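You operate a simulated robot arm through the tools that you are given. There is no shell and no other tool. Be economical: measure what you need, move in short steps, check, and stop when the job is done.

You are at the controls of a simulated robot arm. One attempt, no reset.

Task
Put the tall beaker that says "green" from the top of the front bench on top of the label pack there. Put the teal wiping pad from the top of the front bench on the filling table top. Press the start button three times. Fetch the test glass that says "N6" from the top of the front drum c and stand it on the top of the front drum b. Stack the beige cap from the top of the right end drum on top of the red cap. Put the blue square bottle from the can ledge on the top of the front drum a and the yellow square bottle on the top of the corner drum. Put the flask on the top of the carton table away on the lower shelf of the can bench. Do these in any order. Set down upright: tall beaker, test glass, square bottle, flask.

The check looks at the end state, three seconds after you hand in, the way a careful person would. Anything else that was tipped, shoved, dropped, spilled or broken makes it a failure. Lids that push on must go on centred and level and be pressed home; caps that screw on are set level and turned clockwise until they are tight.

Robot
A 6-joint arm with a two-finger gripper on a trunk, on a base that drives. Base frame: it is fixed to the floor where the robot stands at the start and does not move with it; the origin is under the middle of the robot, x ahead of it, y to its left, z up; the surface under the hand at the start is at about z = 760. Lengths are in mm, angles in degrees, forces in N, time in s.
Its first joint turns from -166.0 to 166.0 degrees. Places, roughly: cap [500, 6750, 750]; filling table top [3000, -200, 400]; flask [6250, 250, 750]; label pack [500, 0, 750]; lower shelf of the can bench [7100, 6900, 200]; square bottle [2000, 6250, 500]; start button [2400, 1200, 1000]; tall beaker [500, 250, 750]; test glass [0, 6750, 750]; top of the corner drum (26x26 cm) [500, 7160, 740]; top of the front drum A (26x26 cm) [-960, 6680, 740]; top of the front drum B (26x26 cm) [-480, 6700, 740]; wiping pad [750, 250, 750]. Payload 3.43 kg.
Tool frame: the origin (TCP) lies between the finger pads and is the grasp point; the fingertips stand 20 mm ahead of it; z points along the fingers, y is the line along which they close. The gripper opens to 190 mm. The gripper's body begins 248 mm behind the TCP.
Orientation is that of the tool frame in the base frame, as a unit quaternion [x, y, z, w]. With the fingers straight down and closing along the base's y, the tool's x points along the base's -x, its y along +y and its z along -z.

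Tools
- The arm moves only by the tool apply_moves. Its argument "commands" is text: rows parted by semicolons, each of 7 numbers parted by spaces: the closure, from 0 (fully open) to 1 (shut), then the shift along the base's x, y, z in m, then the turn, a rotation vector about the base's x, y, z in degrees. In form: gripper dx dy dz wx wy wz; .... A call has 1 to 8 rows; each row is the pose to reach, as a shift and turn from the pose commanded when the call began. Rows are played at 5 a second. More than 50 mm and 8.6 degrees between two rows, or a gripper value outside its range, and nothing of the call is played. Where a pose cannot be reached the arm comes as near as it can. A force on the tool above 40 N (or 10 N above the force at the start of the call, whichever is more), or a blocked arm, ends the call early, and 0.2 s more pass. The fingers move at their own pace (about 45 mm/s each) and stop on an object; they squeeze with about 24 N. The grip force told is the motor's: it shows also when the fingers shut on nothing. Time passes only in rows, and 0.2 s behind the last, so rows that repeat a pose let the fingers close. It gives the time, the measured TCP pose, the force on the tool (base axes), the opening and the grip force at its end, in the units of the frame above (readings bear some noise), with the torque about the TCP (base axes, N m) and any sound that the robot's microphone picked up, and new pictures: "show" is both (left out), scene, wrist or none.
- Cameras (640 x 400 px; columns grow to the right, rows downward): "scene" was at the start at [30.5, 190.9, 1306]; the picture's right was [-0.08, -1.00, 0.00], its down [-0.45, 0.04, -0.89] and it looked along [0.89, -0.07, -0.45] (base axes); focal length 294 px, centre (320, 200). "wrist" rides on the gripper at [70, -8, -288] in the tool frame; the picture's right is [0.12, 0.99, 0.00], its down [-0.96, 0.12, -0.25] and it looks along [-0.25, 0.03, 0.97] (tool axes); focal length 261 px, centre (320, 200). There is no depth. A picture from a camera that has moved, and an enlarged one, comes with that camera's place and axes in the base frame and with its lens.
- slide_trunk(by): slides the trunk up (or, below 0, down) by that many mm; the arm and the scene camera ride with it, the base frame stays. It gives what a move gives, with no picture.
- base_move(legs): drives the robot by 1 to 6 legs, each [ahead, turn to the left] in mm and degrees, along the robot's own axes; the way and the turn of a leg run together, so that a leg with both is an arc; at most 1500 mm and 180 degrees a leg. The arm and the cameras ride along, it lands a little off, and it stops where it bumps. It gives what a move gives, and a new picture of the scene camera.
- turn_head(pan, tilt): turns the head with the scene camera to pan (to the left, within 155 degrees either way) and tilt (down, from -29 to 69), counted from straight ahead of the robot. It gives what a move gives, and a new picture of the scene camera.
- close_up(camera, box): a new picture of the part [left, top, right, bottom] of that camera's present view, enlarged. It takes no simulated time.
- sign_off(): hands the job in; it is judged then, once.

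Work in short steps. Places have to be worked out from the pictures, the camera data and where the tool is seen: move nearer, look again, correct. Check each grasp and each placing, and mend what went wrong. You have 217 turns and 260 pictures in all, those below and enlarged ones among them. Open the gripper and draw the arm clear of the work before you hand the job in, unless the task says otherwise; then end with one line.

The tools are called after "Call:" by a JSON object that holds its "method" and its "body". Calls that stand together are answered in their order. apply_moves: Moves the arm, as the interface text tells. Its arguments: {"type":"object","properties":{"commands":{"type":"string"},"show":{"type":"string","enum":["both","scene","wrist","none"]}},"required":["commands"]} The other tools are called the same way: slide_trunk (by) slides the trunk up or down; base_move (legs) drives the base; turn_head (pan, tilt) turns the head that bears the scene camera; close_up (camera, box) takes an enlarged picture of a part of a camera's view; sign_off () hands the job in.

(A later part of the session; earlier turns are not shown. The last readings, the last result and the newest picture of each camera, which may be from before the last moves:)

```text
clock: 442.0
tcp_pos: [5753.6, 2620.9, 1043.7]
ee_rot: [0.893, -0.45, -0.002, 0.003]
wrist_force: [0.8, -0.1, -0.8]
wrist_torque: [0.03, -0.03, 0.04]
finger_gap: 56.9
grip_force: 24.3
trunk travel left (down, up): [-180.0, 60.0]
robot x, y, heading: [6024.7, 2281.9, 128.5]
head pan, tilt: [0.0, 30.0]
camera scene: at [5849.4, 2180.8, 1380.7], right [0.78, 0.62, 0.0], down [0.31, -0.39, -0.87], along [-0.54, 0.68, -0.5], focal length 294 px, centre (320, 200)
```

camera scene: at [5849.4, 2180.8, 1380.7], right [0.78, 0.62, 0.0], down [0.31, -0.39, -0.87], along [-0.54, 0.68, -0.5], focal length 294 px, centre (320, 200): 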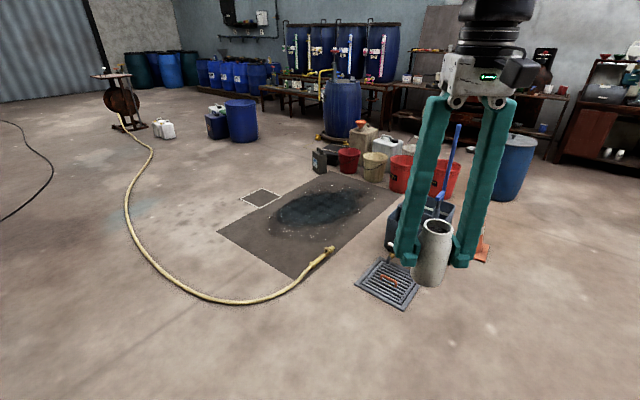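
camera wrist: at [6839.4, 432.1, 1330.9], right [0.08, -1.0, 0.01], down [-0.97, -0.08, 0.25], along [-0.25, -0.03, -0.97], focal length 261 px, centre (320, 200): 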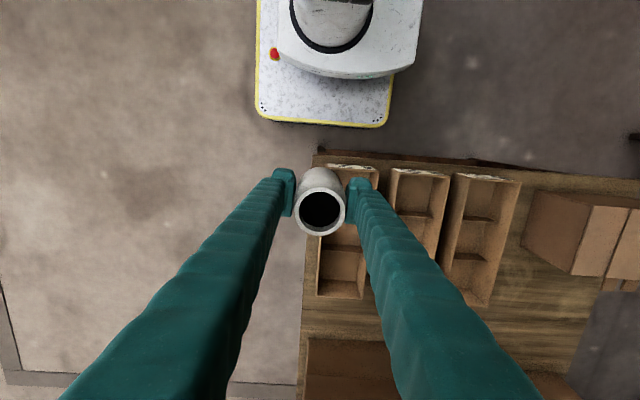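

I'll turn to heading ~79° and go north, passing between the cone and the red bucket.

Call:
{"method": "base_move", "body": {"legs": [[0, -49.5], [1200, 0], [1000, 0]]}}

Call:
{"method": "turn_head", "body": {"pan": 10, "tilt": 20}}

```text
clock: 455.2
tcp_pos: [6511.3, 4882.2, 1043.7]
ee_rot: [-0.625, 0.781, 0.003, -0.002]
wrist_force: [0.3, 0.1, 0.5]
wrist_torque: [0.01, -0.01, 0.0]
finger_gap: 56.4
grip_force: 24.0
trunk travel left (down, up): [-180.0, 60.0]
robot x, y, heading: [6432.9, 4455.7, 79.3]
head pan, tilt: [0.0, 30.0]
camera scene: at [6241.1, 4520.1, 1380.7], right [0.98, -0.18, 0.0], down [-0.09, -0.49, -0.87], along [0.16, 0.85, -0.5], focal length 294 px, centre (320, 200)
```

scene: 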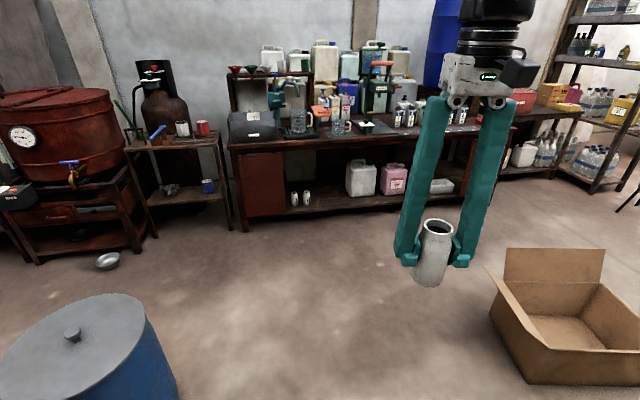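

```text
clock: 456.0
tcp_pos: [6511.0, 4881.3, 1043.2]
ee_rot: [-0.625, 0.78, 0.002, -0.003]
wrist_force: [0.5, -0.2, -0.8]
wrist_torque: [0.0, -0.01, -0.03]
finger_gap: 56.9
grip_force: 24.1
trunk travel left (down, up): [-180.0, 60.0]
robot x, y, heading: [6434.6, 4454.4, 79.5]
head pan, tilt: [10.0, 20.0]
camera scene: at [6225.5, 4524.2, 1396.7], right [1.0, -0.01, 0.0], down [0.0, -0.34, -0.94], along [0.01, 0.94, -0.34], focal length 294 px, centre (320, 200)
```

scene: 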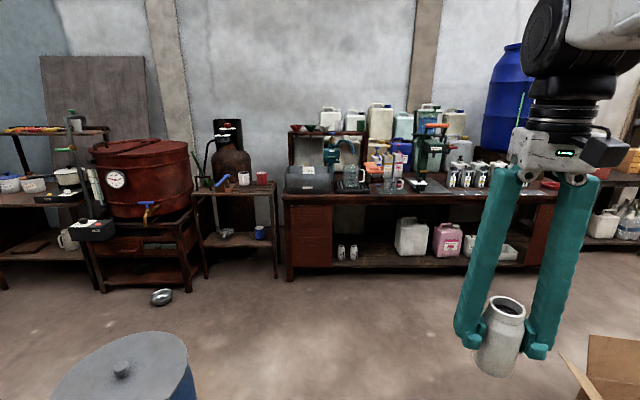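

The can bench is ahead. Its lower shelf sits under the bench top, so I'll need to regrasp the flask with a slanted tool. I'll zoom in to find space.

Call:
{"method": "close_up", "body": {"camera": "scene", "box": [270, 180, 510, 330]}}

Call:
{"method": "close_up", "body": {"camera": "scene", "box": [270, 120, 510, 270]}}

```text
2.67 times, centred on (390, 255) of scene
camera zoom: at [6225.5, 4524.2, 1396.7], right [1.0, -0.01, 0.0], down [0.0, -0.34, -0.94], along [0.01, 0.94, -0.34], focal length 784 px, centre (133, 53)
```

zoom: 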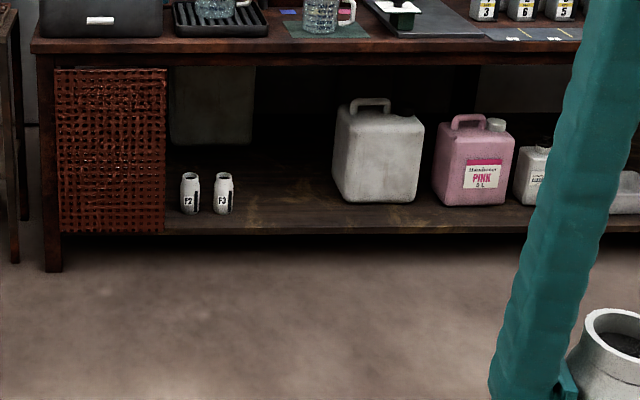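

```text
2.67 times, centred on (390, 195) of scene
camera zoom: at [6225.5, 4524.2, 1396.7], right [1.0, -0.01, 0.0], down [0.0, -0.34, -0.94], along [0.01, 0.94, -0.34], focal length 784 px, centre (133, 213)
```

zoom: 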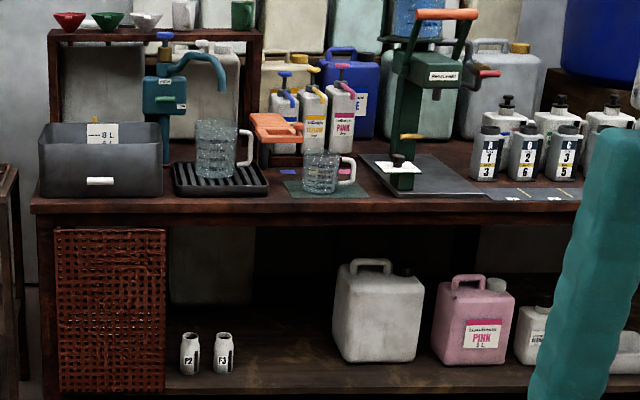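

F2 and F3 stand on that shelf, and there's free space right of F3, near (6650,6450). I'll drive to about (6645,5590) and face the bench, then set the flask on the floor to regrasp it slanted.

Call:
{"method": "base_move", "body": {"legs": [[1150, 0], [0, 10.5]]}}

Call:
{"method": "turn_head", "body": {"pan": 0, "tilt": 50}}

```text
clock: 462.6
tcp_pos: [6634.7, 6020.7, 1043.3]
ee_rot: [-0.697, 0.717, 0.003, -0.003]
wrist_force: [0.1, -0.3, -0.1]
wrist_torque: [0.0, -0.06, 0.02]
finger_gap: 56.4
grip_force: 24.3
trunk travel left (down, up): [-180.0, 60.0]
robot x, y, heading: [6638.3, 5589.5, 90.5]
head pan, tilt: [10.0, 20.0]
camera scene: at [6421.6, 5616.6, 1396.7], right [0.98, 0.18, 0.0], down [0.06, -0.34, -0.94], along [-0.17, 0.92, -0.34], focal length 294 px, centre (320, 200)
```

scene: 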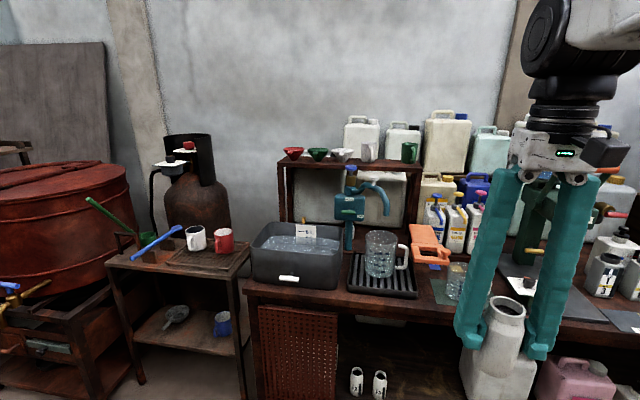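

```text
clock: 463.5
tcp_pos: [6634.4, 6021.3, 1043.1]
ee_rot: [-0.696, 0.718, 0.002, -0.003]
wrist_force: [0.3, -0.1, -0.7]
wrist_torque: [-0.02, 0.0, 0.0]
finger_gap: 56.6
grip_force: 23.6
trunk travel left (down, up): [-180.0, 60.0]
robot x, y, heading: [6639.3, 5587.7, 90.1]
head pan, tilt: [0.0, 50.0]
camera scene: at [6437.8, 5602.0, 1351.2], right [1.0, 0.01, 0.0], down [0.01, -0.77, -0.64], along [0.0, 0.64, -0.77], focal length 294 px, centre (320, 200)
```

scene: 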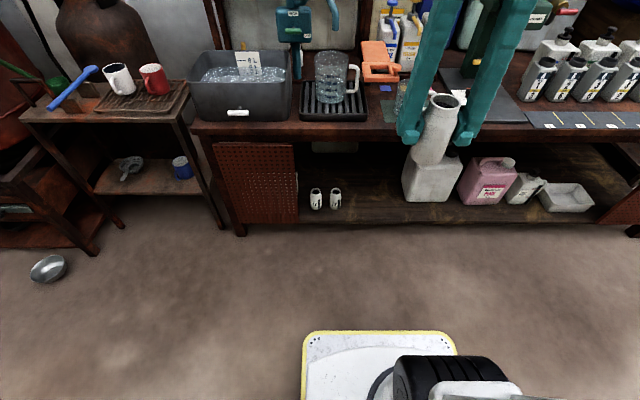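

I'll enlarge the shelf region here, then lower the trunk 180 mm for a second viewpoint to fix the shelf height.

Call:
{"method": "close_up", "body": {"camera": "scene", "box": [290, 140, 450, 240]}}

Call:
{"method": "slide_trunk", "body": {"by": -180}}

Call:
{"method": "close_up", "body": {"camera": "scene", "box": [290, 110, 450, 210]}}

```text
4.00 times, centred on (370, 190) of scene
camera zoom: at [6437.8, 5602.0, 1351.2], right [1.0, 0.01, 0.0], down [0.01, -0.77, -0.64], along [0.0, 0.64, -0.77], focal length 1176 px, centre (120, 240)
```

zoom: 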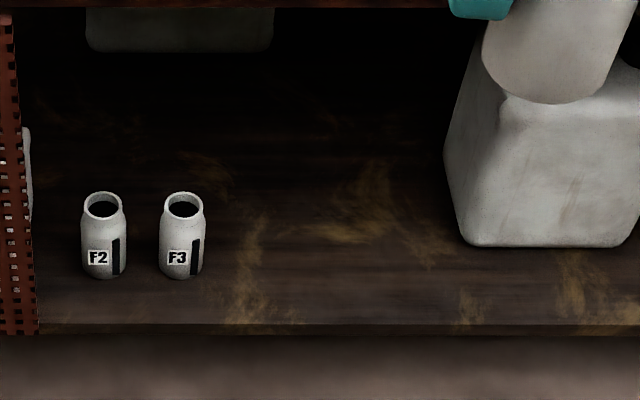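

```text
clock: 465.5
tcp_pos: [6634.4, 6020.3, 863.7]
ee_rot: [-0.696, 0.718, 0.003, -0.002]
wrist_force: [0.3, 0.3, -1.1]
wrist_torque: [-0.02, 0.01, -0.01]
finger_gap: 56.7
grip_force: 24.1
trunk travel left (down, up): [0.0, 240.0]
robot x, y, heading: [6636.9, 5583.0, 90.0]
head pan, tilt: [0.0, 50.0]
```

```text
4.00 times, centred on (370, 160) of scene
camera zoom: at [6437.9, 5602.0, 1171.2], right [1.0, 0.01, 0.0], down [0.01, -0.77, -0.64], along [0.0, 0.64, -0.77], focal length 1176 px, centre (120, 360)
```

zoom: 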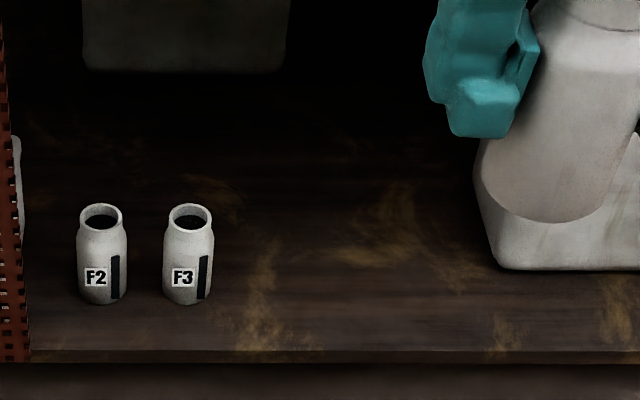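

The shelf is at z≈150 with its front edge at y≈6471, and F3 is at (6519,6560). I'll now take the flask forward and down toward the floor at y≈6230.

Call:
{"method": "apply_moves", "body": {"commands": "1 0 0.045 0 0 0 0; 1 0 0.09 0 0 0 0; 1 0 0.135 0 0 0 0; 1 0 0.18 0 0 0 0; 1 0 0.21 -0.02 0 0 0; 1 0 0.21 -0.065 0 0 0; 1 0 0.21 -0.11 0 0 0; 1 0 0.21 -0.155 0 0 0", "show": "none"}}

Call:
{"method": "apply_moves", "body": {"commands": "1 0 0 -0.045 0 0 0; 1 0 0 -0.09 0 0 0; 1 0 0 -0.135 0 0 0; 1 0 0 -0.18 0 0 0; 1 0 0 -0.225 0 0 0; 1 0 0 -0.27 0 0 0; 1 0 0 -0.31 0 0 0; 1 0 0 -0.34 0 0 0", "show": "scene"}}

```text
clock: 467.3
tcp_pos: [6634.5, 6230.8, 707.5]
ee_rot: [-0.697, 0.717, 0.004, -0.002]
wrist_force: [-0.5, -0.1, 0.0]
wrist_torque: [0.1, 0.01, 0.0]
finger_gap: 56.6
grip_force: 23.9
trunk travel left (down, up): [0.0, 240.0]
robot x, y, heading: [6637.3, 5588.0, 90.5]
head pan, tilt: [0.0, 50.0]
```

```text
clock: 469.1
tcp_pos: [6633.7, 6230.7, 368.6]
ee_rot: [-0.695, 0.719, 0.003, -0.002]
wrist_force: [0.2, 0.1, 0.9]
wrist_torque: [0.09, 0.02, 0.03]
finger_gap: 56.7
grip_force: 24.2
trunk travel left (down, up): [0.0, 240.0]
robot x, y, heading: [6641.0, 5587.9, 90.5]
head pan, tilt: [0.0, 50.0]
camera scene: at [6437.9, 5601.7, 1171.3], right [1.0, 0.01, 0.0], down [0.01, -0.77, -0.64], along [0.0, 0.64, -0.77], focal length 294 px, centre (320, 200)
```

scene: 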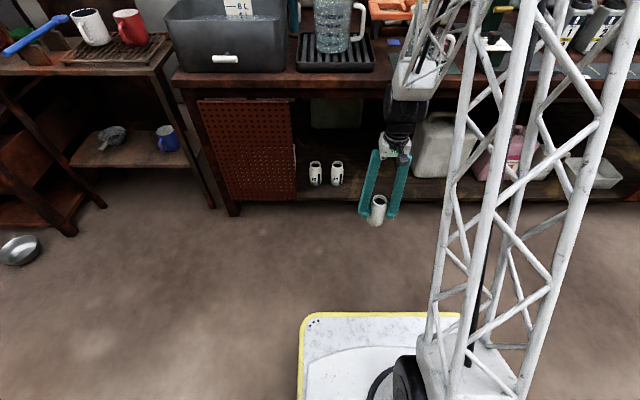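

Reach is fine. I'll continue down toward the floor.

Call:
{"method": "apply_moves", "body": {"commands": "1 0 0 -0.045 0 0 0; 1 0 0 -0.09 0 0 0; 1 0 0 -0.135 0 0 0; 1 0 0 -0.18 0 0 0; 1 0 0 -0.22 0 0 0; 1 0 0 -0.26 0 0 0; 1 0 0 -0.28 0 0 0; 1 0 0 -0.285 0 0 0", "show": "scene"}}

```text
clock: 471.1
tcp_pos: [6610.6, 6207.3, 93.2]
ee_rot: [0.764, -0.643, -0.009, 0.054]
wrist_force: [-0.4, 0.2, -0.2]
wrist_torque: [0.01, -0.04, -0.02]
finger_gap: 56.2
grip_force: 23.3
out of reach, approached as far as the arm can: row 5, 6, 7, 8
trunk travel left (down, up): [0.0, 240.0]
robot x, y, heading: [6637.9, 5590.6, 90.4]
head pan, tilt: [0.0, 50.0]
stopped in row 8: the arm was blocked; the commanded pose is now the measured one
camera scene: at [6437.8, 5602.0, 1171.1], right [1.0, 0.01, 0.0], down [0.01, -0.77, -0.64], along [0.0, 0.64, -0.77], focal length 294 px, centre (320, 200)
```

scene: 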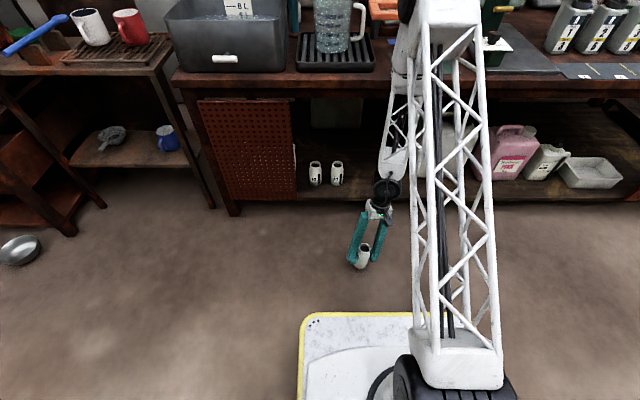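

The floor is out of reach and the hand tilted about 6° near the limit. I'll rise now and restore the upright orientation.

Call:
{"method": "apply_moves", "body": {"commands": "1 0.008 0.008 0.04 0.9 -1.2 -3; 1 0.016 0.016 0.08 1.8 -2.4 -6; 1 0.024 0.023 0.12 2.7 -3.6 -9; 1 0.024 0.023 0.16 3.6 -4.8 -11.6; 1 0.024 0.02 0.205 3.6 -4.8 -11.6; 1 0.024 0.0 0.245 3.6 -4.8 -11.6; 1 0.024 -0.02 0.285 3.6 -4.8 -11.6; 1 0.024 -0.04 0.33 3.6 -4.8 -11.6", "show": "wrist"}}

Call:
{"method": "turn_head", "body": {"pan": 100, "tilt": 25}}

```text
clock: 472.9
tcp_pos: [6635.0, 6168.4, 422.6]
ee_rot: [-0.698, 0.716, 0.002, -0.003]
wrist_force: [-0.7, 1.1, -1.0]
wrist_torque: [-0.1, 0.01, 0.02]
finger_gap: 56.2
grip_force: 24.1
trunk travel left (down, up): [0.0, 240.0]
robot x, y, heading: [6640.8, 5587.6, 90.4]
head pan, tilt: [0.0, 50.0]
camera wrist: at [6640.9, 6098.6, 710.1], right [-1.0, -0.09, 0.01], down [-0.09, 0.96, 0.25], along [-0.03, 0.25, -0.97], focal length 261 px, centre (320, 200)
```

wrist: 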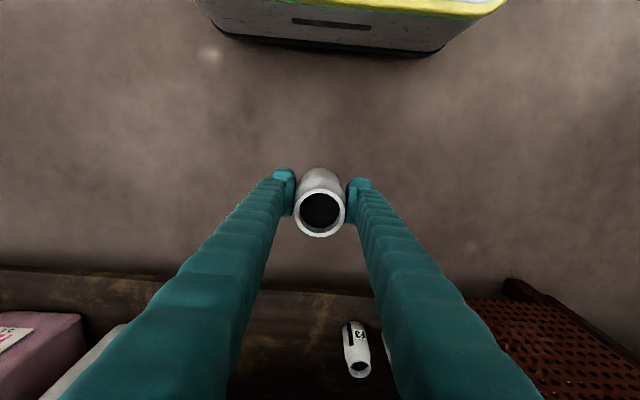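

```text
clock: 474.7
tcp_pos: [6634.2, 6170.4, 422.1]
ee_rot: [-0.697, 0.717, 0.003, -0.002]
wrist_force: [-0.7, 0.0, -0.4]
wrist_torque: [0.01, -0.01, 0.0]
finger_gap: 56.4
grip_force: 24.2
trunk travel left (down, up): [0.0, 240.0]
robot x, y, heading: [6634.9, 5588.1, 90.4]
head pan, tilt: [100.0, 25.0]
camera scene: at [6347.7, 5508.4, 1208.6], right [-0.18, 0.98, 0.0], down [0.42, 0.08, -0.91], along [-0.89, -0.16, -0.42], focal length 294 px, centre (320, 200)
```

scene: 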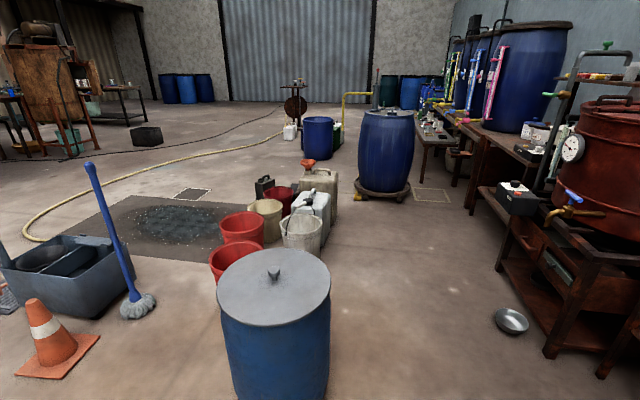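

The blue bin's flat lid, at about (5606,5220) and z≈570, is a good open place to regrasp. I'll raise and tuck the arm, then drive to it.

Call:
{"method": "apply_moves", "body": {"commands": "1 0 -0.015 0.045 0 0 0; 1 0 -0.03 0.09 0 0 0; 1 0 -0.045 0.135 0 0 0; 1 0 -0.06 0.18 0 0 0; 1 0 -0.075 0.225 0 0 0; 1 0 -0.09 0.27 0 0 0; 1 0 -0.105 0.315 0 0 0; 1 0 -0.12 0.36 0 0 0", "show": "none"}}

Call:
{"method": "turn_head", "body": {"pan": 0, "tilt": 35}}

Call:
{"method": "base_move", "body": {"legs": [[0, 109.3], [230, 0]]}}

```text
clock: 476.5
tcp_pos: [6635.2, 6048.7, 783.8]
ee_rot: [-0.698, 0.716, 0.003, -0.003]
wrist_force: [0.2, 0.6, -0.8]
wrist_torque: [-0.13, 0.0, -0.01]
finger_gap: 56.6
grip_force: 24.1
trunk travel left (down, up): [0.0, 240.0]
robot x, y, heading: [6637.2, 5586.7, 90.2]
head pan, tilt: [100.0, 25.0]
```

```text
clock: 478.2
tcp_pos: [6635.4, 6048.8, 783.9]
ee_rot: [-0.697, 0.717, 0.003, -0.002]
wrist_force: [-0.3, -0.6, -1.0]
wrist_torque: [0.0, 0.03, 0.01]
finger_gap: 56.9
grip_force: 23.3
trunk travel left (down, up): [0.0, 240.0]
robot x, y, heading: [6635.0, 5586.0, 90.5]
head pan, tilt: [0.0, 35.0]
camera scene: at [6437.7, 5613.0, 1192.9], right [1.0, 0.01, 0.0], down [0.0, -0.57, -0.82], along [-0.01, 0.82, -0.57], focal length 294 px, centre (320, 200)
```

scene: 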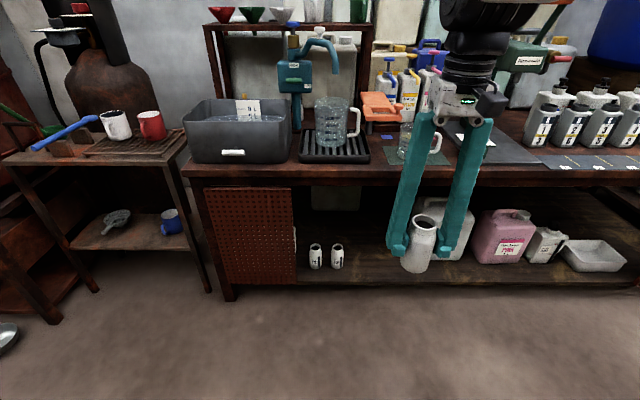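

```text
clock: 484.8
tcp_pos: [5987.7, 5346.9, 784.8]
ee_rot: [0.987, 0.159, -0.001, 0.004]
wrist_force: [-0.6, -0.3, -0.8]
wrist_torque: [-0.03, 0.0, 0.03]
finger_gap: 56.0
grip_force: 24.2
trunk travel left (down, up): [0.0, 240.0]
robot x, y, heading: [6422.5, 5507.0, -159.6]
head pan, tilt: [0.0, 35.0]
camera scene: at [6463.5, 5310.4, 1192.9], right [-0.35, 0.94, 0.0], down [0.54, 0.2, -0.82], along [-0.77, -0.28, -0.57], focal length 294 px, centre (320, 200)
```

scene: 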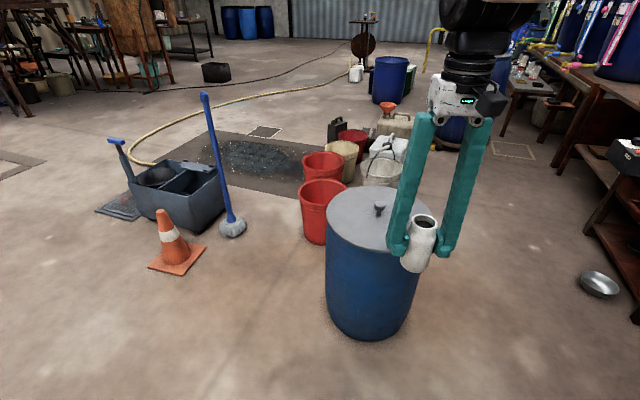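

The knob is at (5602,5217). I'll move the flask over the lid's near side, (5690,5248).

Call:
{"method": "apply_moves", "body": {"commands": "1 -0.045 -0.015 0 0 0 0; 1 -0.09 -0.03 0 0 0 0; 1 -0.135 -0.045 0 0 0 0; 1 -0.18 -0.06 0 0 0 0; 1 -0.225 -0.075 0 0 0 0; 1 -0.27 -0.09 0 0 0 0; 1 -0.298 -0.099 0 0 0 0; 1 -0.298 -0.099 0 0 0 0"}}

```text
clock: 486.6
tcp_pos: [5689.4, 5250.3, 785.7]
ee_rot: [0.987, 0.159, -0.001, 0.004]
wrist_force: [0.2, -0.4, -0.3]
wrist_torque: [0.0, 0.01, -0.04]
finger_gap: 56.2
grip_force: 24.1
trunk travel left (down, up): [0.0, 240.0]
robot x, y, heading: [6422.6, 5507.6, -159.5]
head pan, tilt: [0.0, 35.0]
camera scene: at [6463.4, 5310.4, 1192.9], right [-0.35, 0.94, 0.0], down [0.54, 0.2, -0.82], along [-0.77, -0.28, -0.57], focal length 294 px, centre (320, 200)
camera wrist: at [5751.7, 5282.2, 1071.8], right [0.42, -0.91, 0.01], down [-0.88, -0.41, 0.25], along [-0.22, -0.11, -0.97], focal length 261 px, centre (320, 200)
```

scene: 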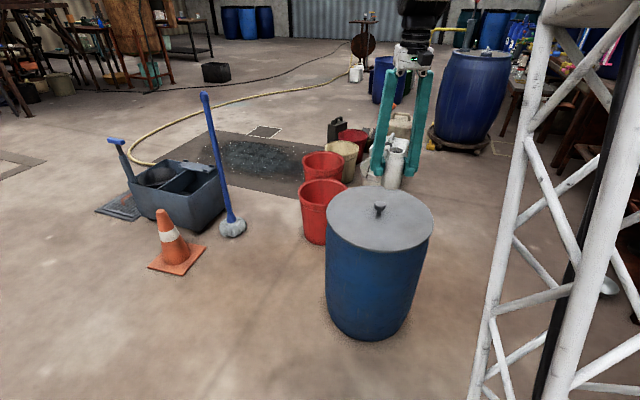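
wrist: 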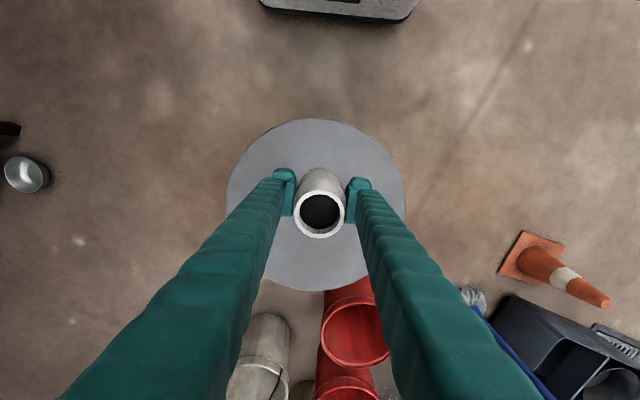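

The flask is over the lid, about 70 mm from the knob. I'll lower it slowly.

Call:
{"method": "apply_moves", "body": {"commands": "1 0 0 -0.04 0 0 0; 1 0 0 -0.08 0 0 0; 1 0 0 -0.11 0 0 0; 1 0 0 -0.13 0 0 0; 1 0 0 -0.14 0 0 0; 1 0 0 -0.147 0 0 0; 1 0 0 -0.154 0 0 0; 1 0 0 -0.16 0 0 0", "show": "scene"}}

```text
clock: 488.4
tcp_pos: [5689.3, 5249.3, 625.3]
ee_rot: [0.987, 0.159, -0.001, 0.003]
wrist_force: [0.1, 0.7, -0.4]
wrist_torque: [-0.01, 0.03, 0.03]
finger_gap: 56.4
grip_force: 24.0
trunk travel left (down, up): [0.0, 240.0]
robot x, y, heading: [6424.3, 5505.4, -159.8]
head pan, tilt: [0.0, 35.0]
camera scene: at [6463.4, 5310.4, 1192.9], right [-0.35, 0.94, 0.0], down [0.54, 0.2, -0.82], along [-0.77, -0.28, -0.57], focal length 294 px, centre (320, 200)
```

scene: 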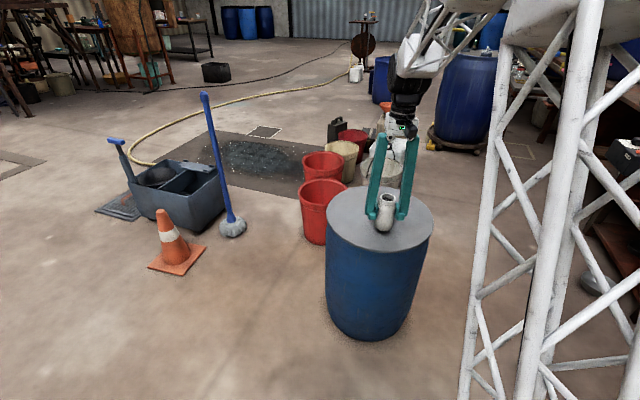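

Not in contact yet. I'll continue down in small steps.

Call:
{"method": "apply_moves", "body": {"commands": "1 0 0 -0.006 0 0 0; 1 0 0 -0.011 0 0 0; 1 0 0 -0.016 0 0 0; 1 0 0 -0.02 0 0 0; 1 0 0 -0.024 0 0 0; 1 0 0 -0.028 0 0 0; 1 0 0 -0.032 0 0 0; 1 0 0 -0.036 0 0 0", "show": "none"}}

```text
clock: 490.2
tcp_pos: [5689.7, 5248.6, 589.1]
ee_rot: [0.987, 0.159, 0.0, 0.004]
wrist_force: [1.7, 0.0, 21.9]
wrist_torque: [0.12, 0.11, -0.04]
finger_gap: 55.6
grip_force: 24.3
trunk travel left (down, up): [0.0, 240.0]
robot x, y, heading: [6421.0, 5506.9, -159.7]
head pan, tilt: [0.0, 35.0]
```

Contact made. I'll ease off 2 mm, open, and rise clear.

Call:
{"method": "apply_moves", "body": {"commands": "1 0 0 0.002 0 0 0; 0.5 0 0 0.002 0 0 0; 0.5 0 0 0.002 0 0 0; 0.5 0 0 0.002 0 0 0; 0.5 0 0 0.04 0 0 0; 0.5 0 0 0.085 0 0 0; 0.5 0 0 0.13 0 0 0; 0.5 0 0 0.175 0 0 0"}}

```text
clock: 492.0
tcp_pos: [5690.2, 5248.2, 762.8]
ee_rot: [0.987, 0.158, 0.001, 0.004]
wrist_force: [-0.1, 0.1, -0.4]
wrist_torque: [0.02, -0.1, -0.01]
finger_gap: 95.2
grip_force: 0.0
trunk travel left (down, up): [0.0, 240.0]
robot x, y, heading: [6419.8, 5504.2, -159.6]
head pan, tilt: [0.0, 35.0]
camera scene: at [6463.2, 5310.3, 1192.8], right [-0.35, 0.94, 0.0], down [0.54, 0.2, -0.82], along [-0.77, -0.28, -0.57], focal length 294 px, centre (320, 200)
camera wrist: at [5752.0, 5281.0, 1050.3], right [0.42, -0.91, 0.01], down [-0.88, -0.41, 0.25], along [-0.22, -0.11, -0.97], focal length 261 px, centre (320, 200)
```

scene: 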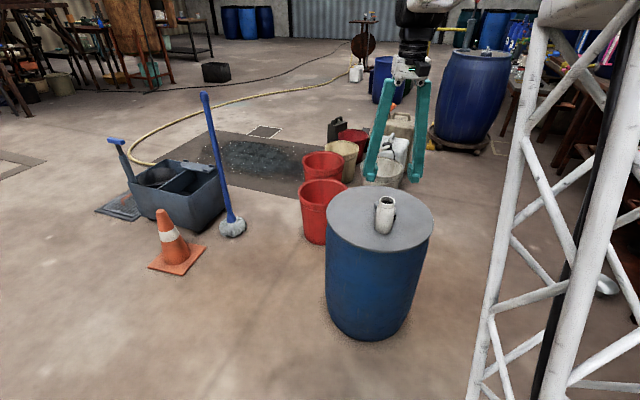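
wrist: 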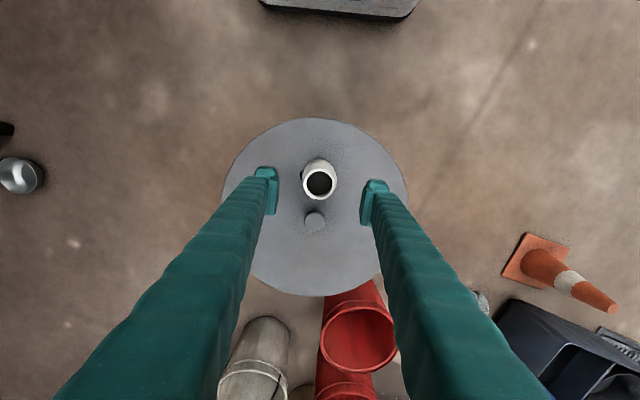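

The flask stands on the lid at (5690,5248). I'll draw back and tilt the tool 45° forward so that it points down toward the flask.

Call:
{"method": "apply_moves", "body": {"commands": "0.5 0.03 0.01 0.02 -2.3 7.1 0; 0.5 0.06 0.02 0.03 -4.7 14.2 0; 0.5 0.09 0.03 0.03 -7.0 21.4 0; 0.5 0.12 0.039 0.02 -9.4 28.5 0; 0.5 0.14 0.046 0.0 -11.7 35.6 0; 0.5 0.15 0.049 -0.015 -14.0 42.7 0; 0.5 0.15 0.049 -0.015 -14.0 42.7 0"}}

```text
clock: 493.6
tcp_pos: [5840.3, 5298.4, 748.7]
ee_rot: [0.912, 0.148, -0.378, 0.063]
wrist_force: [-0.5, 0.3, 0.0]
wrist_torque: [0.01, 0.0, -0.03]
finger_gap: 95.1
grip_force: 0.1
trunk travel left (down, up): [0.0, 240.0]
robot x, y, heading: [6421.9, 5506.9, -159.7]
head pan, tilt: [0.0, 35.0]
camera scene: at [6463.5, 5310.5, 1192.9], right [-0.35, 0.94, 0.0], down [0.54, 0.2, -0.82], along [-0.77, -0.28, -0.57], focal length 294 px, centre (320, 200)
camera wrist: at [6075.8, 5387.3, 901.8], right [0.4, -0.91, -0.08], down [-0.44, -0.27, 0.86], along [-0.81, -0.3, -0.51], focal length 261 px, centre (320, 200)
```

scene: 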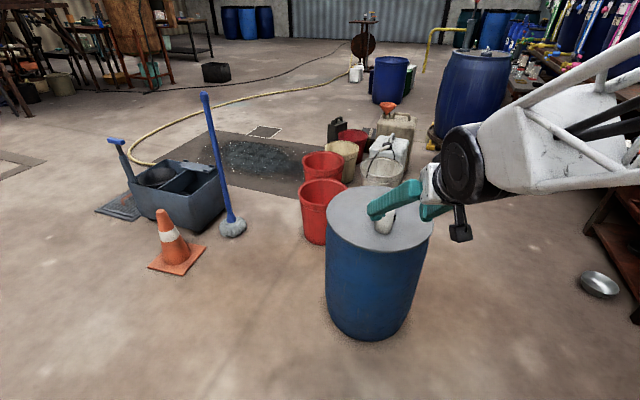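
wrist: 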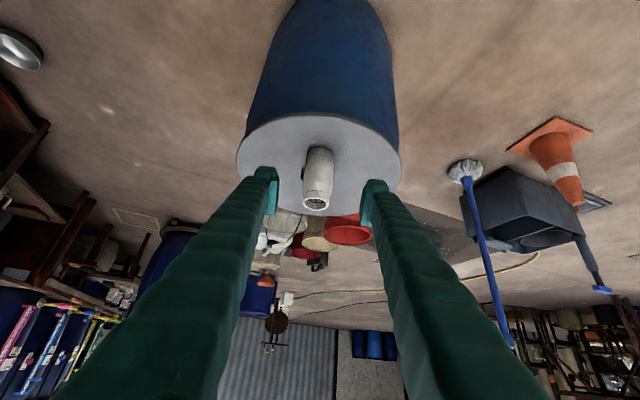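

The flask lies right on the tool's axis. I'll advance 224 mm along it, with the fingers straddling the flask.

Call:
{"method": "apply_moves", "body": {"commands": "0.5 -0.030 -0.010 -0.0315 0 0 0; 0.5 -0.060 -0.020 -0.063 0 0 0; 0.5 -0.090 -0.030 -0.0945 0 0 0; 0.5 -0.115 -0.038 -0.12 0 0 0; 0.5 -0.115 -0.038 -0.12 0 0 0"}}

```text
clock: 495.0
tcp_pos: [5746.3, 5310.4, 610.9]
ee_rot: [0.939, 0.027, -0.343, 0.025]
wrist_force: [-0.7, 0.0, 0.6]
wrist_torque: [0.04, 0.02, 0.01]
finger_gap: 95.0
grip_force: 0.0
out of reach, approached as far as the arm can: row 2, 3, 4, 5
trunk travel left (down, up): [0.0, 240.0]
robot x, y, heading: [6425.2, 5506.4, -159.8]
head pan, tilt: [0.0, 35.0]
stopped in row 5: the arm was blocked; the commanded pose is now the measured one
camera scene: at [6463.5, 5310.4, 1192.9], right [-0.35, 0.94, 0.0], down [0.54, 0.2, -0.82], along [-0.77, -0.28, -0.57], focal length 294 px, centre (320, 200)
camera wrist: at [5981.4, 5340.5, 785.3], right [0.16, -0.99, -0.05], down [-0.57, -0.13, 0.81], along [-0.81, -0.1, -0.58], focal length 261 px, centre (320, 200)
```

scene: 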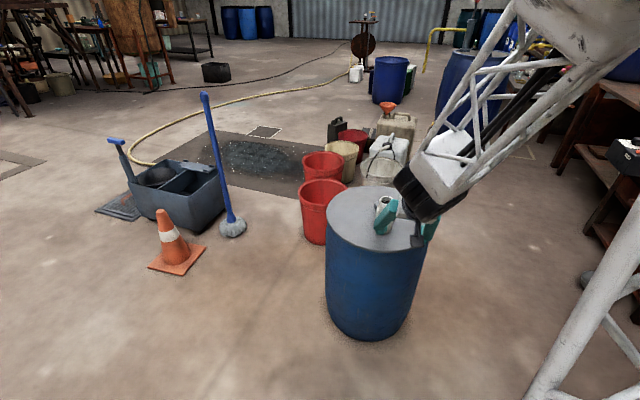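
wrist: 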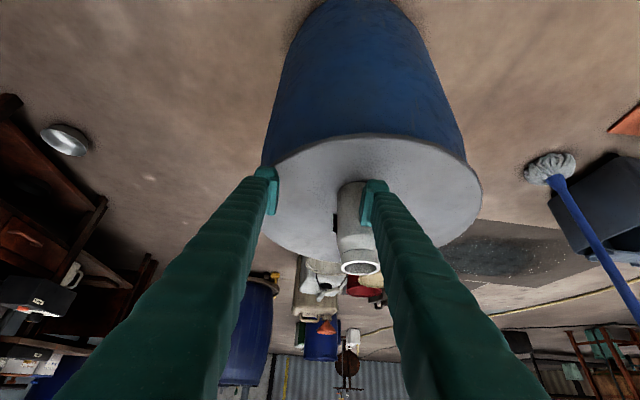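

That slanted reach failed at this range, and the right finger is close to the flask. I'll back straight out along the tool axis.

Call:
{"method": "apply_moves", "body": {"commands": "0.5 0.021 0.002 0.025 0 0 0; 0.5 0.043 0.005 0.051 0 0 0; 0.5 0.064 0.007 0.077 0 0 0; 0.5 0.064 0.007 0.077 0 0 0"}}

```text
clock: 496.0
tcp_pos: [5808.7, 5316.4, 688.0]
ee_rot: [0.939, 0.029, -0.342, 0.026]
wrist_force: [-0.3, 0.3, -0.1]
wrist_torque: [-0.02, -0.02, -0.02]
finger_gap: 95.1
grip_force: 0.1
trunk travel left (down, up): [0.0, 240.0]
robot x, y, heading: [6420.1, 5507.8, -159.8]
head pan, tilt: [0.0, 35.0]
camera scene: at [6463.5, 5310.4, 1192.9], right [-0.35, 0.94, 0.0], down [0.54, 0.2, -0.82], along [-0.77, -0.28, -0.57], focal length 294 px, centre (320, 200)
camera wrist: at [6045.3, 5346.9, 862.1], right [0.16, -0.99, -0.05], down [-0.57, -0.13, 0.81], along [-0.81, -0.1, -0.58], focal length 261 px, centre (320, 200)
```

scene: 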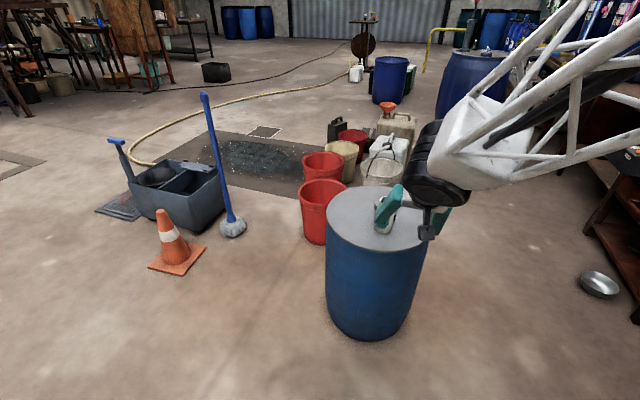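
wrist: 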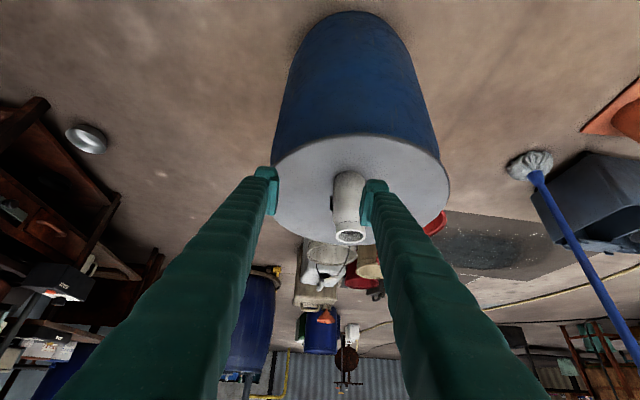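

That pose is fine, so only the low 45° posture failed. A 30° tilt is enough for the shelf and easier to reach, so I'll set that tilt while moving to a stand-off 200 mm back along its axis.

Call:
{"method": "apply_moves", "body": {"commands": "0.5 0.01 0 0.04 0.9 -2.4 3.5; 0.5 0.01 -0.005 0.075 1.8 -4.8 7.1; 0.5 0.0 -0.018 0.075 2.7 -7.2 10.6; 0.5 -0.012 -0.028 0.075 3.59 -9.63 14.18; 0.5 -0.023 -0.037 0.075 3.59 -9.63 14.18; 0.5 -0.023 -0.037 0.075 3.59 -9.63 14.18"}}

```text
clock: 497.4
tcp_pos: [5784.7, 5279.3, 763.0]
ee_rot: [0.954, 0.151, -0.255, 0.041]
wrist_force: [-0.3, -0.5, 0.3]
wrist_torque: [-0.02, -0.03, -0.01]
finger_gap: 95.1
grip_force: 0.0
trunk travel left (down, up): [0.0, 240.0]
robot x, y, heading: [6422.0, 5505.5, -159.6]
head pan, tilt: [0.0, 35.0]
camera scene: at [6463.6, 5310.5, 1192.9], right [-0.35, 0.94, 0.0], down [0.54, 0.2, -0.82], along [-0.77, -0.28, -0.57], focal length 294 px, centre (320, 200)
camera wrist: at [5976.4, 5352.0, 976.5], right [0.41, -0.91, -0.06], down [-0.64, -0.33, 0.7], along [-0.65, -0.25, -0.72], focal length 261 px, centre (320, 200)
```

scene: 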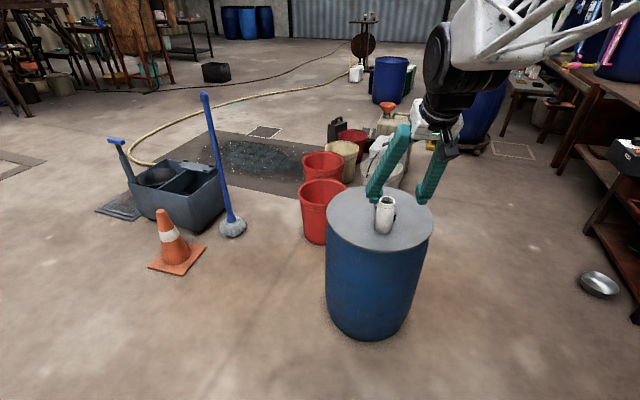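
wrist: 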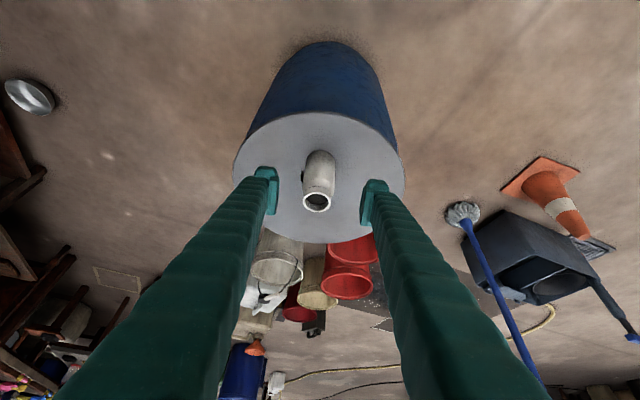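

Exactly set, with the flask on the axis. I'll advance along the axis in steps.

Call:
{"method": "apply_moves", "body": {"commands": "0.5 -0.02 -0.0065 -0.0365 0 0 0; 0.5 -0.04 -0.013 -0.073 0 0 0; 0.5 -0.06 -0.0195 -0.1095 0 0 0; 0.5 -0.075 -0.0245 -0.137 0 0 0; 0.5 -0.075 -0.0245 -0.137 0 0 0"}}

```text
clock: 498.6
tcp_pos: [5710.8, 5255.5, 626.3]
ee_rot: [0.954, 0.152, -0.255, 0.041]
wrist_force: [0.4, 0.1, 0.4]
wrist_torque: [-0.03, -0.01, 0.04]
finger_gap: 95.1
grip_force: 0.0
trunk travel left (down, up): [0.0, 240.0]
robot x, y, heading: [6422.7, 5505.8, -159.9]
head pan, tilt: [0.0, 35.0]
camera scene: at [6463.6, 5310.5, 1192.9], right [-0.35, 0.94, 0.0], down [0.54, 0.2, -0.82], along [-0.77, -0.28, -0.57], focal length 294 px, centre (320, 200)
camera wrist: at [5901.1, 5327.2, 840.2], right [0.41, -0.91, -0.06], down [-0.64, -0.33, 0.7], along [-0.65, -0.24, -0.72], focal length 261 px, centre (320, 200)
```

scene: 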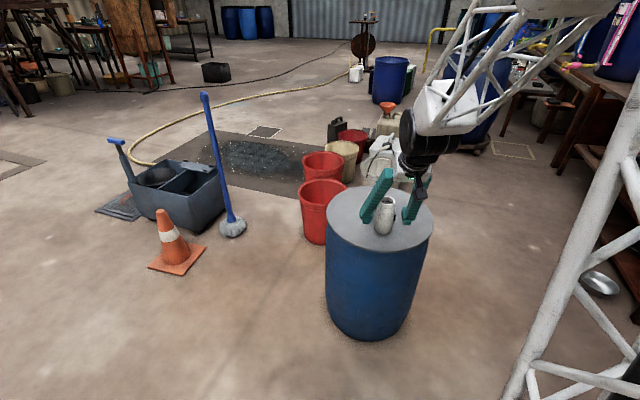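
wrist: 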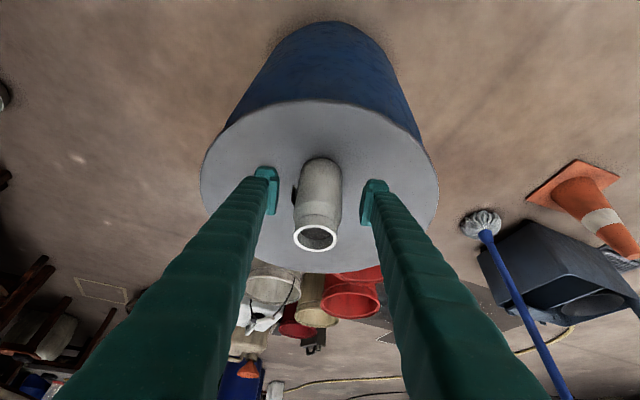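

Reach is fine. I'll do the last 40 mm and close.

Call:
{"method": "apply_moves", "body": {"commands": "0.5 -0.012 -0.004 -0.02 0 0 0; 0.5 -0.02 -0.0065 -0.035 0 0 0; 1 -0.02 -0.0065 -0.035 0 0 0; 1 -0.02 -0.0065 -0.035 0 0 0; 1 -0.02 -0.0065 -0.035 0 0 0; 1 -0.02 -0.0065 -0.035 0 0 0; 1 -0.02 -0.0065 -0.035 0 0 0"}}

```text
clock: 500.2
tcp_pos: [5689.4, 5248.8, 590.9]
ee_rot: [0.954, 0.152, -0.256, 0.041]
wrist_force: [0.2, -0.7, -1.0]
wrist_torque: [-0.01, 0.04, 0.05]
finger_gap: 56.0
grip_force: 24.1
trunk travel left (down, up): [0.0, 240.0]
robot x, y, heading: [6419.8, 5509.3, -159.6]
head pan, tilt: [0.0, 35.0]
camera scene: at [6463.5, 5310.4, 1192.9], right [-0.35, 0.94, 0.0], down [0.54, 0.2, -0.82], along [-0.77, -0.28, -0.57], focal length 294 px, centre (320, 200)
camera wrist: at [5880.6, 5321.0, 804.9], right [0.41, -0.91, -0.06], down [-0.64, -0.33, 0.7], along [-0.65, -0.24, -0.72], focal length 261 px, centre (320, 200)
```

scene: 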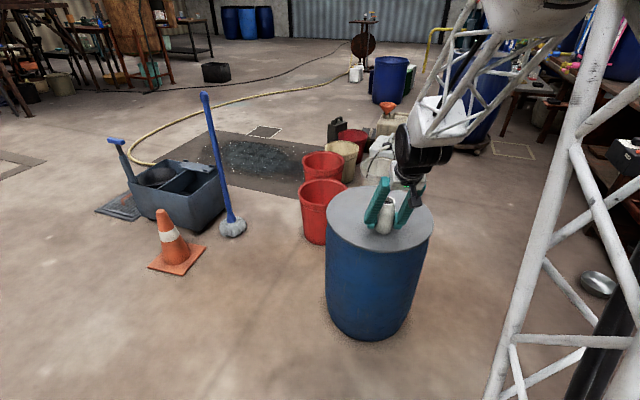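
wrist: 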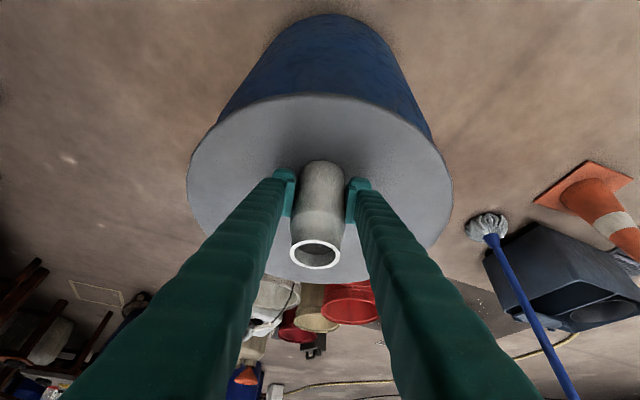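

Gripped at the slant. I'll lift, pull back, reverse and turn to the bench.

Call:
{"method": "apply_moves", "body": {"commands": "1 0 0 0.03 0 0 0; 1 0 0 0.07 0 0 0; 1 0.01 0.003 0.11 0 0 0; 1 0.04 0.013 0.14 0 0 0; 1 0.08 0.026 0.15 0 0 0; 1 0.12 0.04 0.15 0 0 0; 1 0.16 0.053 0.15 0 0 0; 1 0.19 0.063 0.15 0 0 0", "show": "wrist"}}

```text
clock: 502.0
tcp_pos: [5880.4, 5311.8, 740.7]
ee_rot: [0.954, 0.152, -0.256, 0.04]
wrist_force: [-0.4, 0.4, -0.8]
wrist_torque: [0.03, -0.04, 0.03]
finger_gap: 55.6
grip_force: 24.0
trunk travel left (down, up): [0.0, 240.0]
robot x, y, heading: [6420.7, 5507.1, -159.9]
head pan, tilt: [0.0, 35.0]
camera wrist: at [6070.9, 5384.3, 954.8], right [0.41, -0.91, -0.06], down [-0.64, -0.33, 0.7], along [-0.65, -0.25, -0.72], focal length 261 px, centre (320, 200)
```

wrist: 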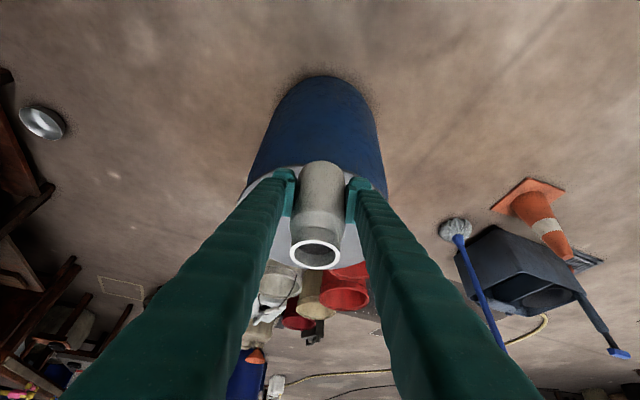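

Secure. I'll reverse, then turn to the bench.

Call:
{"method": "base_move", "body": {"legs": [[-235, 0], [0, -110.2]]}}

Call:
{"method": "turn_head", "body": {"pan": -10, "tilt": 45}}

```text
clock: 508.6
tcp_pos: [6658.7, 6164.0, 740.9]
ee_rot: [-0.664, 0.701, 0.178, 0.189]
wrist_force: [-0.1, -0.1, -0.7]
wrist_torque: [0.04, -0.01, 0.01]
finger_gap: 56.1
grip_force: 23.5
trunk travel left (down, up): [0.0, 240.0]
robot x, y, heading: [6646.7, 5589.8, 89.1]
head pan, tilt: [0.0, 35.0]
camera scene: at [6444.0, 5619.7, 1192.9], right [1.0, -0.02, 0.0], down [-0.01, -0.57, -0.82], along [0.01, 0.82, -0.57], focal length 294 px, centre (320, 200)
```

scene: 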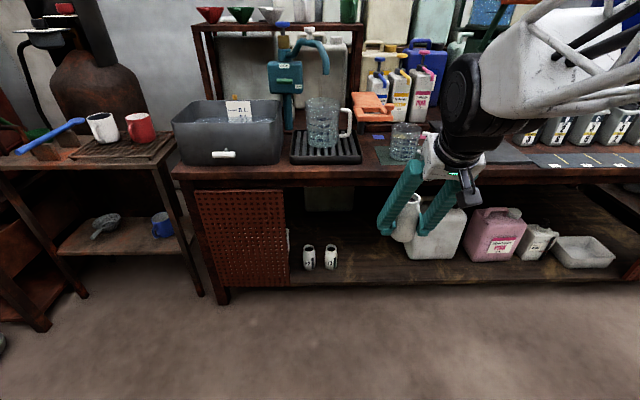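

```text
clock: 509.4
tcp_pos: [6657.5, 6163.4, 740.8]
ee_rot: [-0.664, 0.701, 0.178, 0.188]
wrist_force: [-0.6, 0.1, -0.5]
wrist_torque: [0.02, 0.03, 0.0]
finger_gap: 55.8
grip_force: 24.1
trunk travel left (down, up): [0.0, 240.0]
robot x, y, heading: [6641.0, 5585.3, 88.9]
head pan, tilt: [-10.0, 45.0]
camera scene: at [6457.9, 5611.6, 1178.1], right [0.98, -0.19, 0.0], down [-0.13, -0.69, -0.71], along [0.13, 0.69, -0.71], focal length 294 px, centre (320, 200)
```

scene: 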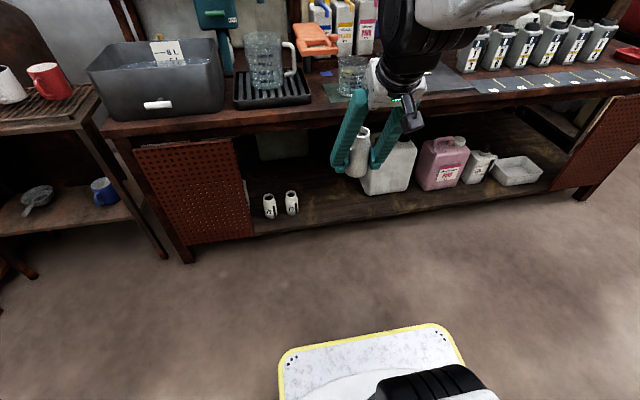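

I'll go ahead 140 mm, then lower the flask in front of the shelf opening.

Call:
{"method": "base_move", "body": {"legs": [[140, 0.5]]}}

Call:
{"method": "apply_moves", "body": {"commands": "1 0 0 -0.045 0 0 0; 1 0 0 -0.09 0 0 0; 1 0 0 -0.135 0 0 0; 1 0 0 -0.18 0 0 0; 1 0 0 -0.225 0 0 0; 1 0 0 -0.27 0 0 0; 1 0 0 -0.27 0 0 0"}}

```text
clock: 510.7
tcp_pos: [6654.0, 6303.9, 742.1]
ee_rot: [-0.667, 0.698, 0.179, 0.188]
wrist_force: [0.4, -0.7, -2.1]
wrist_torque: [0.03, -0.03, 0.03]
finger_gap: 55.7
grip_force: 24.3
trunk travel left (down, up): [0.0, 240.0]
robot x, y, heading: [6645.8, 5731.9, 89.8]
head pan, tilt: [-10.0, 45.0]
camera scene: at [6459.5, 5750.3, 1178.1], right [0.98, -0.18, 0.0], down [-0.13, -0.7, -0.71], along [0.13, 0.7, -0.71], focal length 294 px, centre (320, 200)
```

scene: 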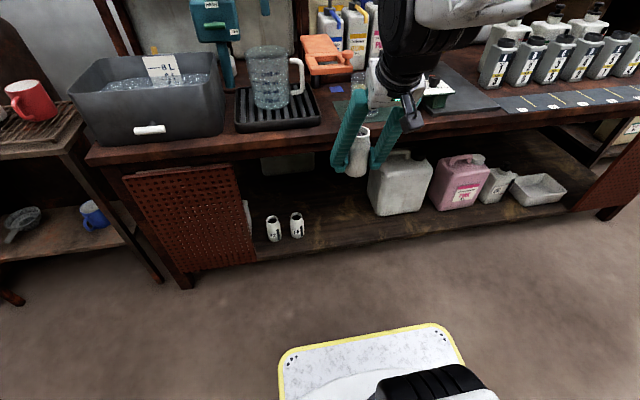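

```text
clock: 512.3
tcp_pos: [6655.9, 6378.4, 537.2]
ee_rot: [-0.615, 0.749, 0.183, 0.167]
wrist_force: [0.2, -0.3, -0.5]
wrist_torque: [-0.06, 0.01, 0.0]
finger_gap: 55.4
grip_force: 23.7
out of reach, approached as far as the arm can: row 3, 4, 5, 6, 7
trunk travel left (down, up): [0.0, 240.0]
robot x, y, heading: [6648.9, 5729.7, 89.9]
head pan, tilt: [-10.0, 45.0]
camera scene: at [6459.5, 5750.3, 1178.1], right [0.98, -0.18, 0.0], down [-0.13, -0.7, -0.71], along [0.13, 0.7, -0.71], focal length 294 px, centre (320, 200)
camera wrist: at [6642.8, 6179.2, 755.5], right [-1.0, 0.07, 0.01], down [0.06, 0.73, 0.68], along [0.04, 0.68, -0.73], focal length 261 px, centre (320, 200)
```

scene: 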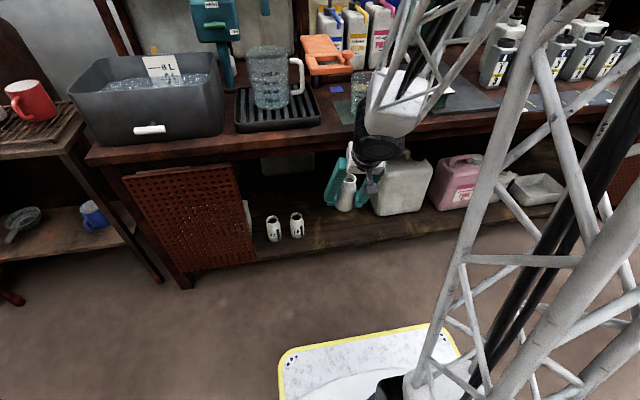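
wrist: 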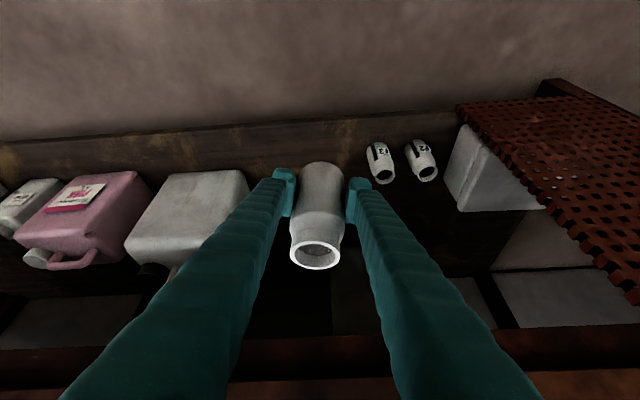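

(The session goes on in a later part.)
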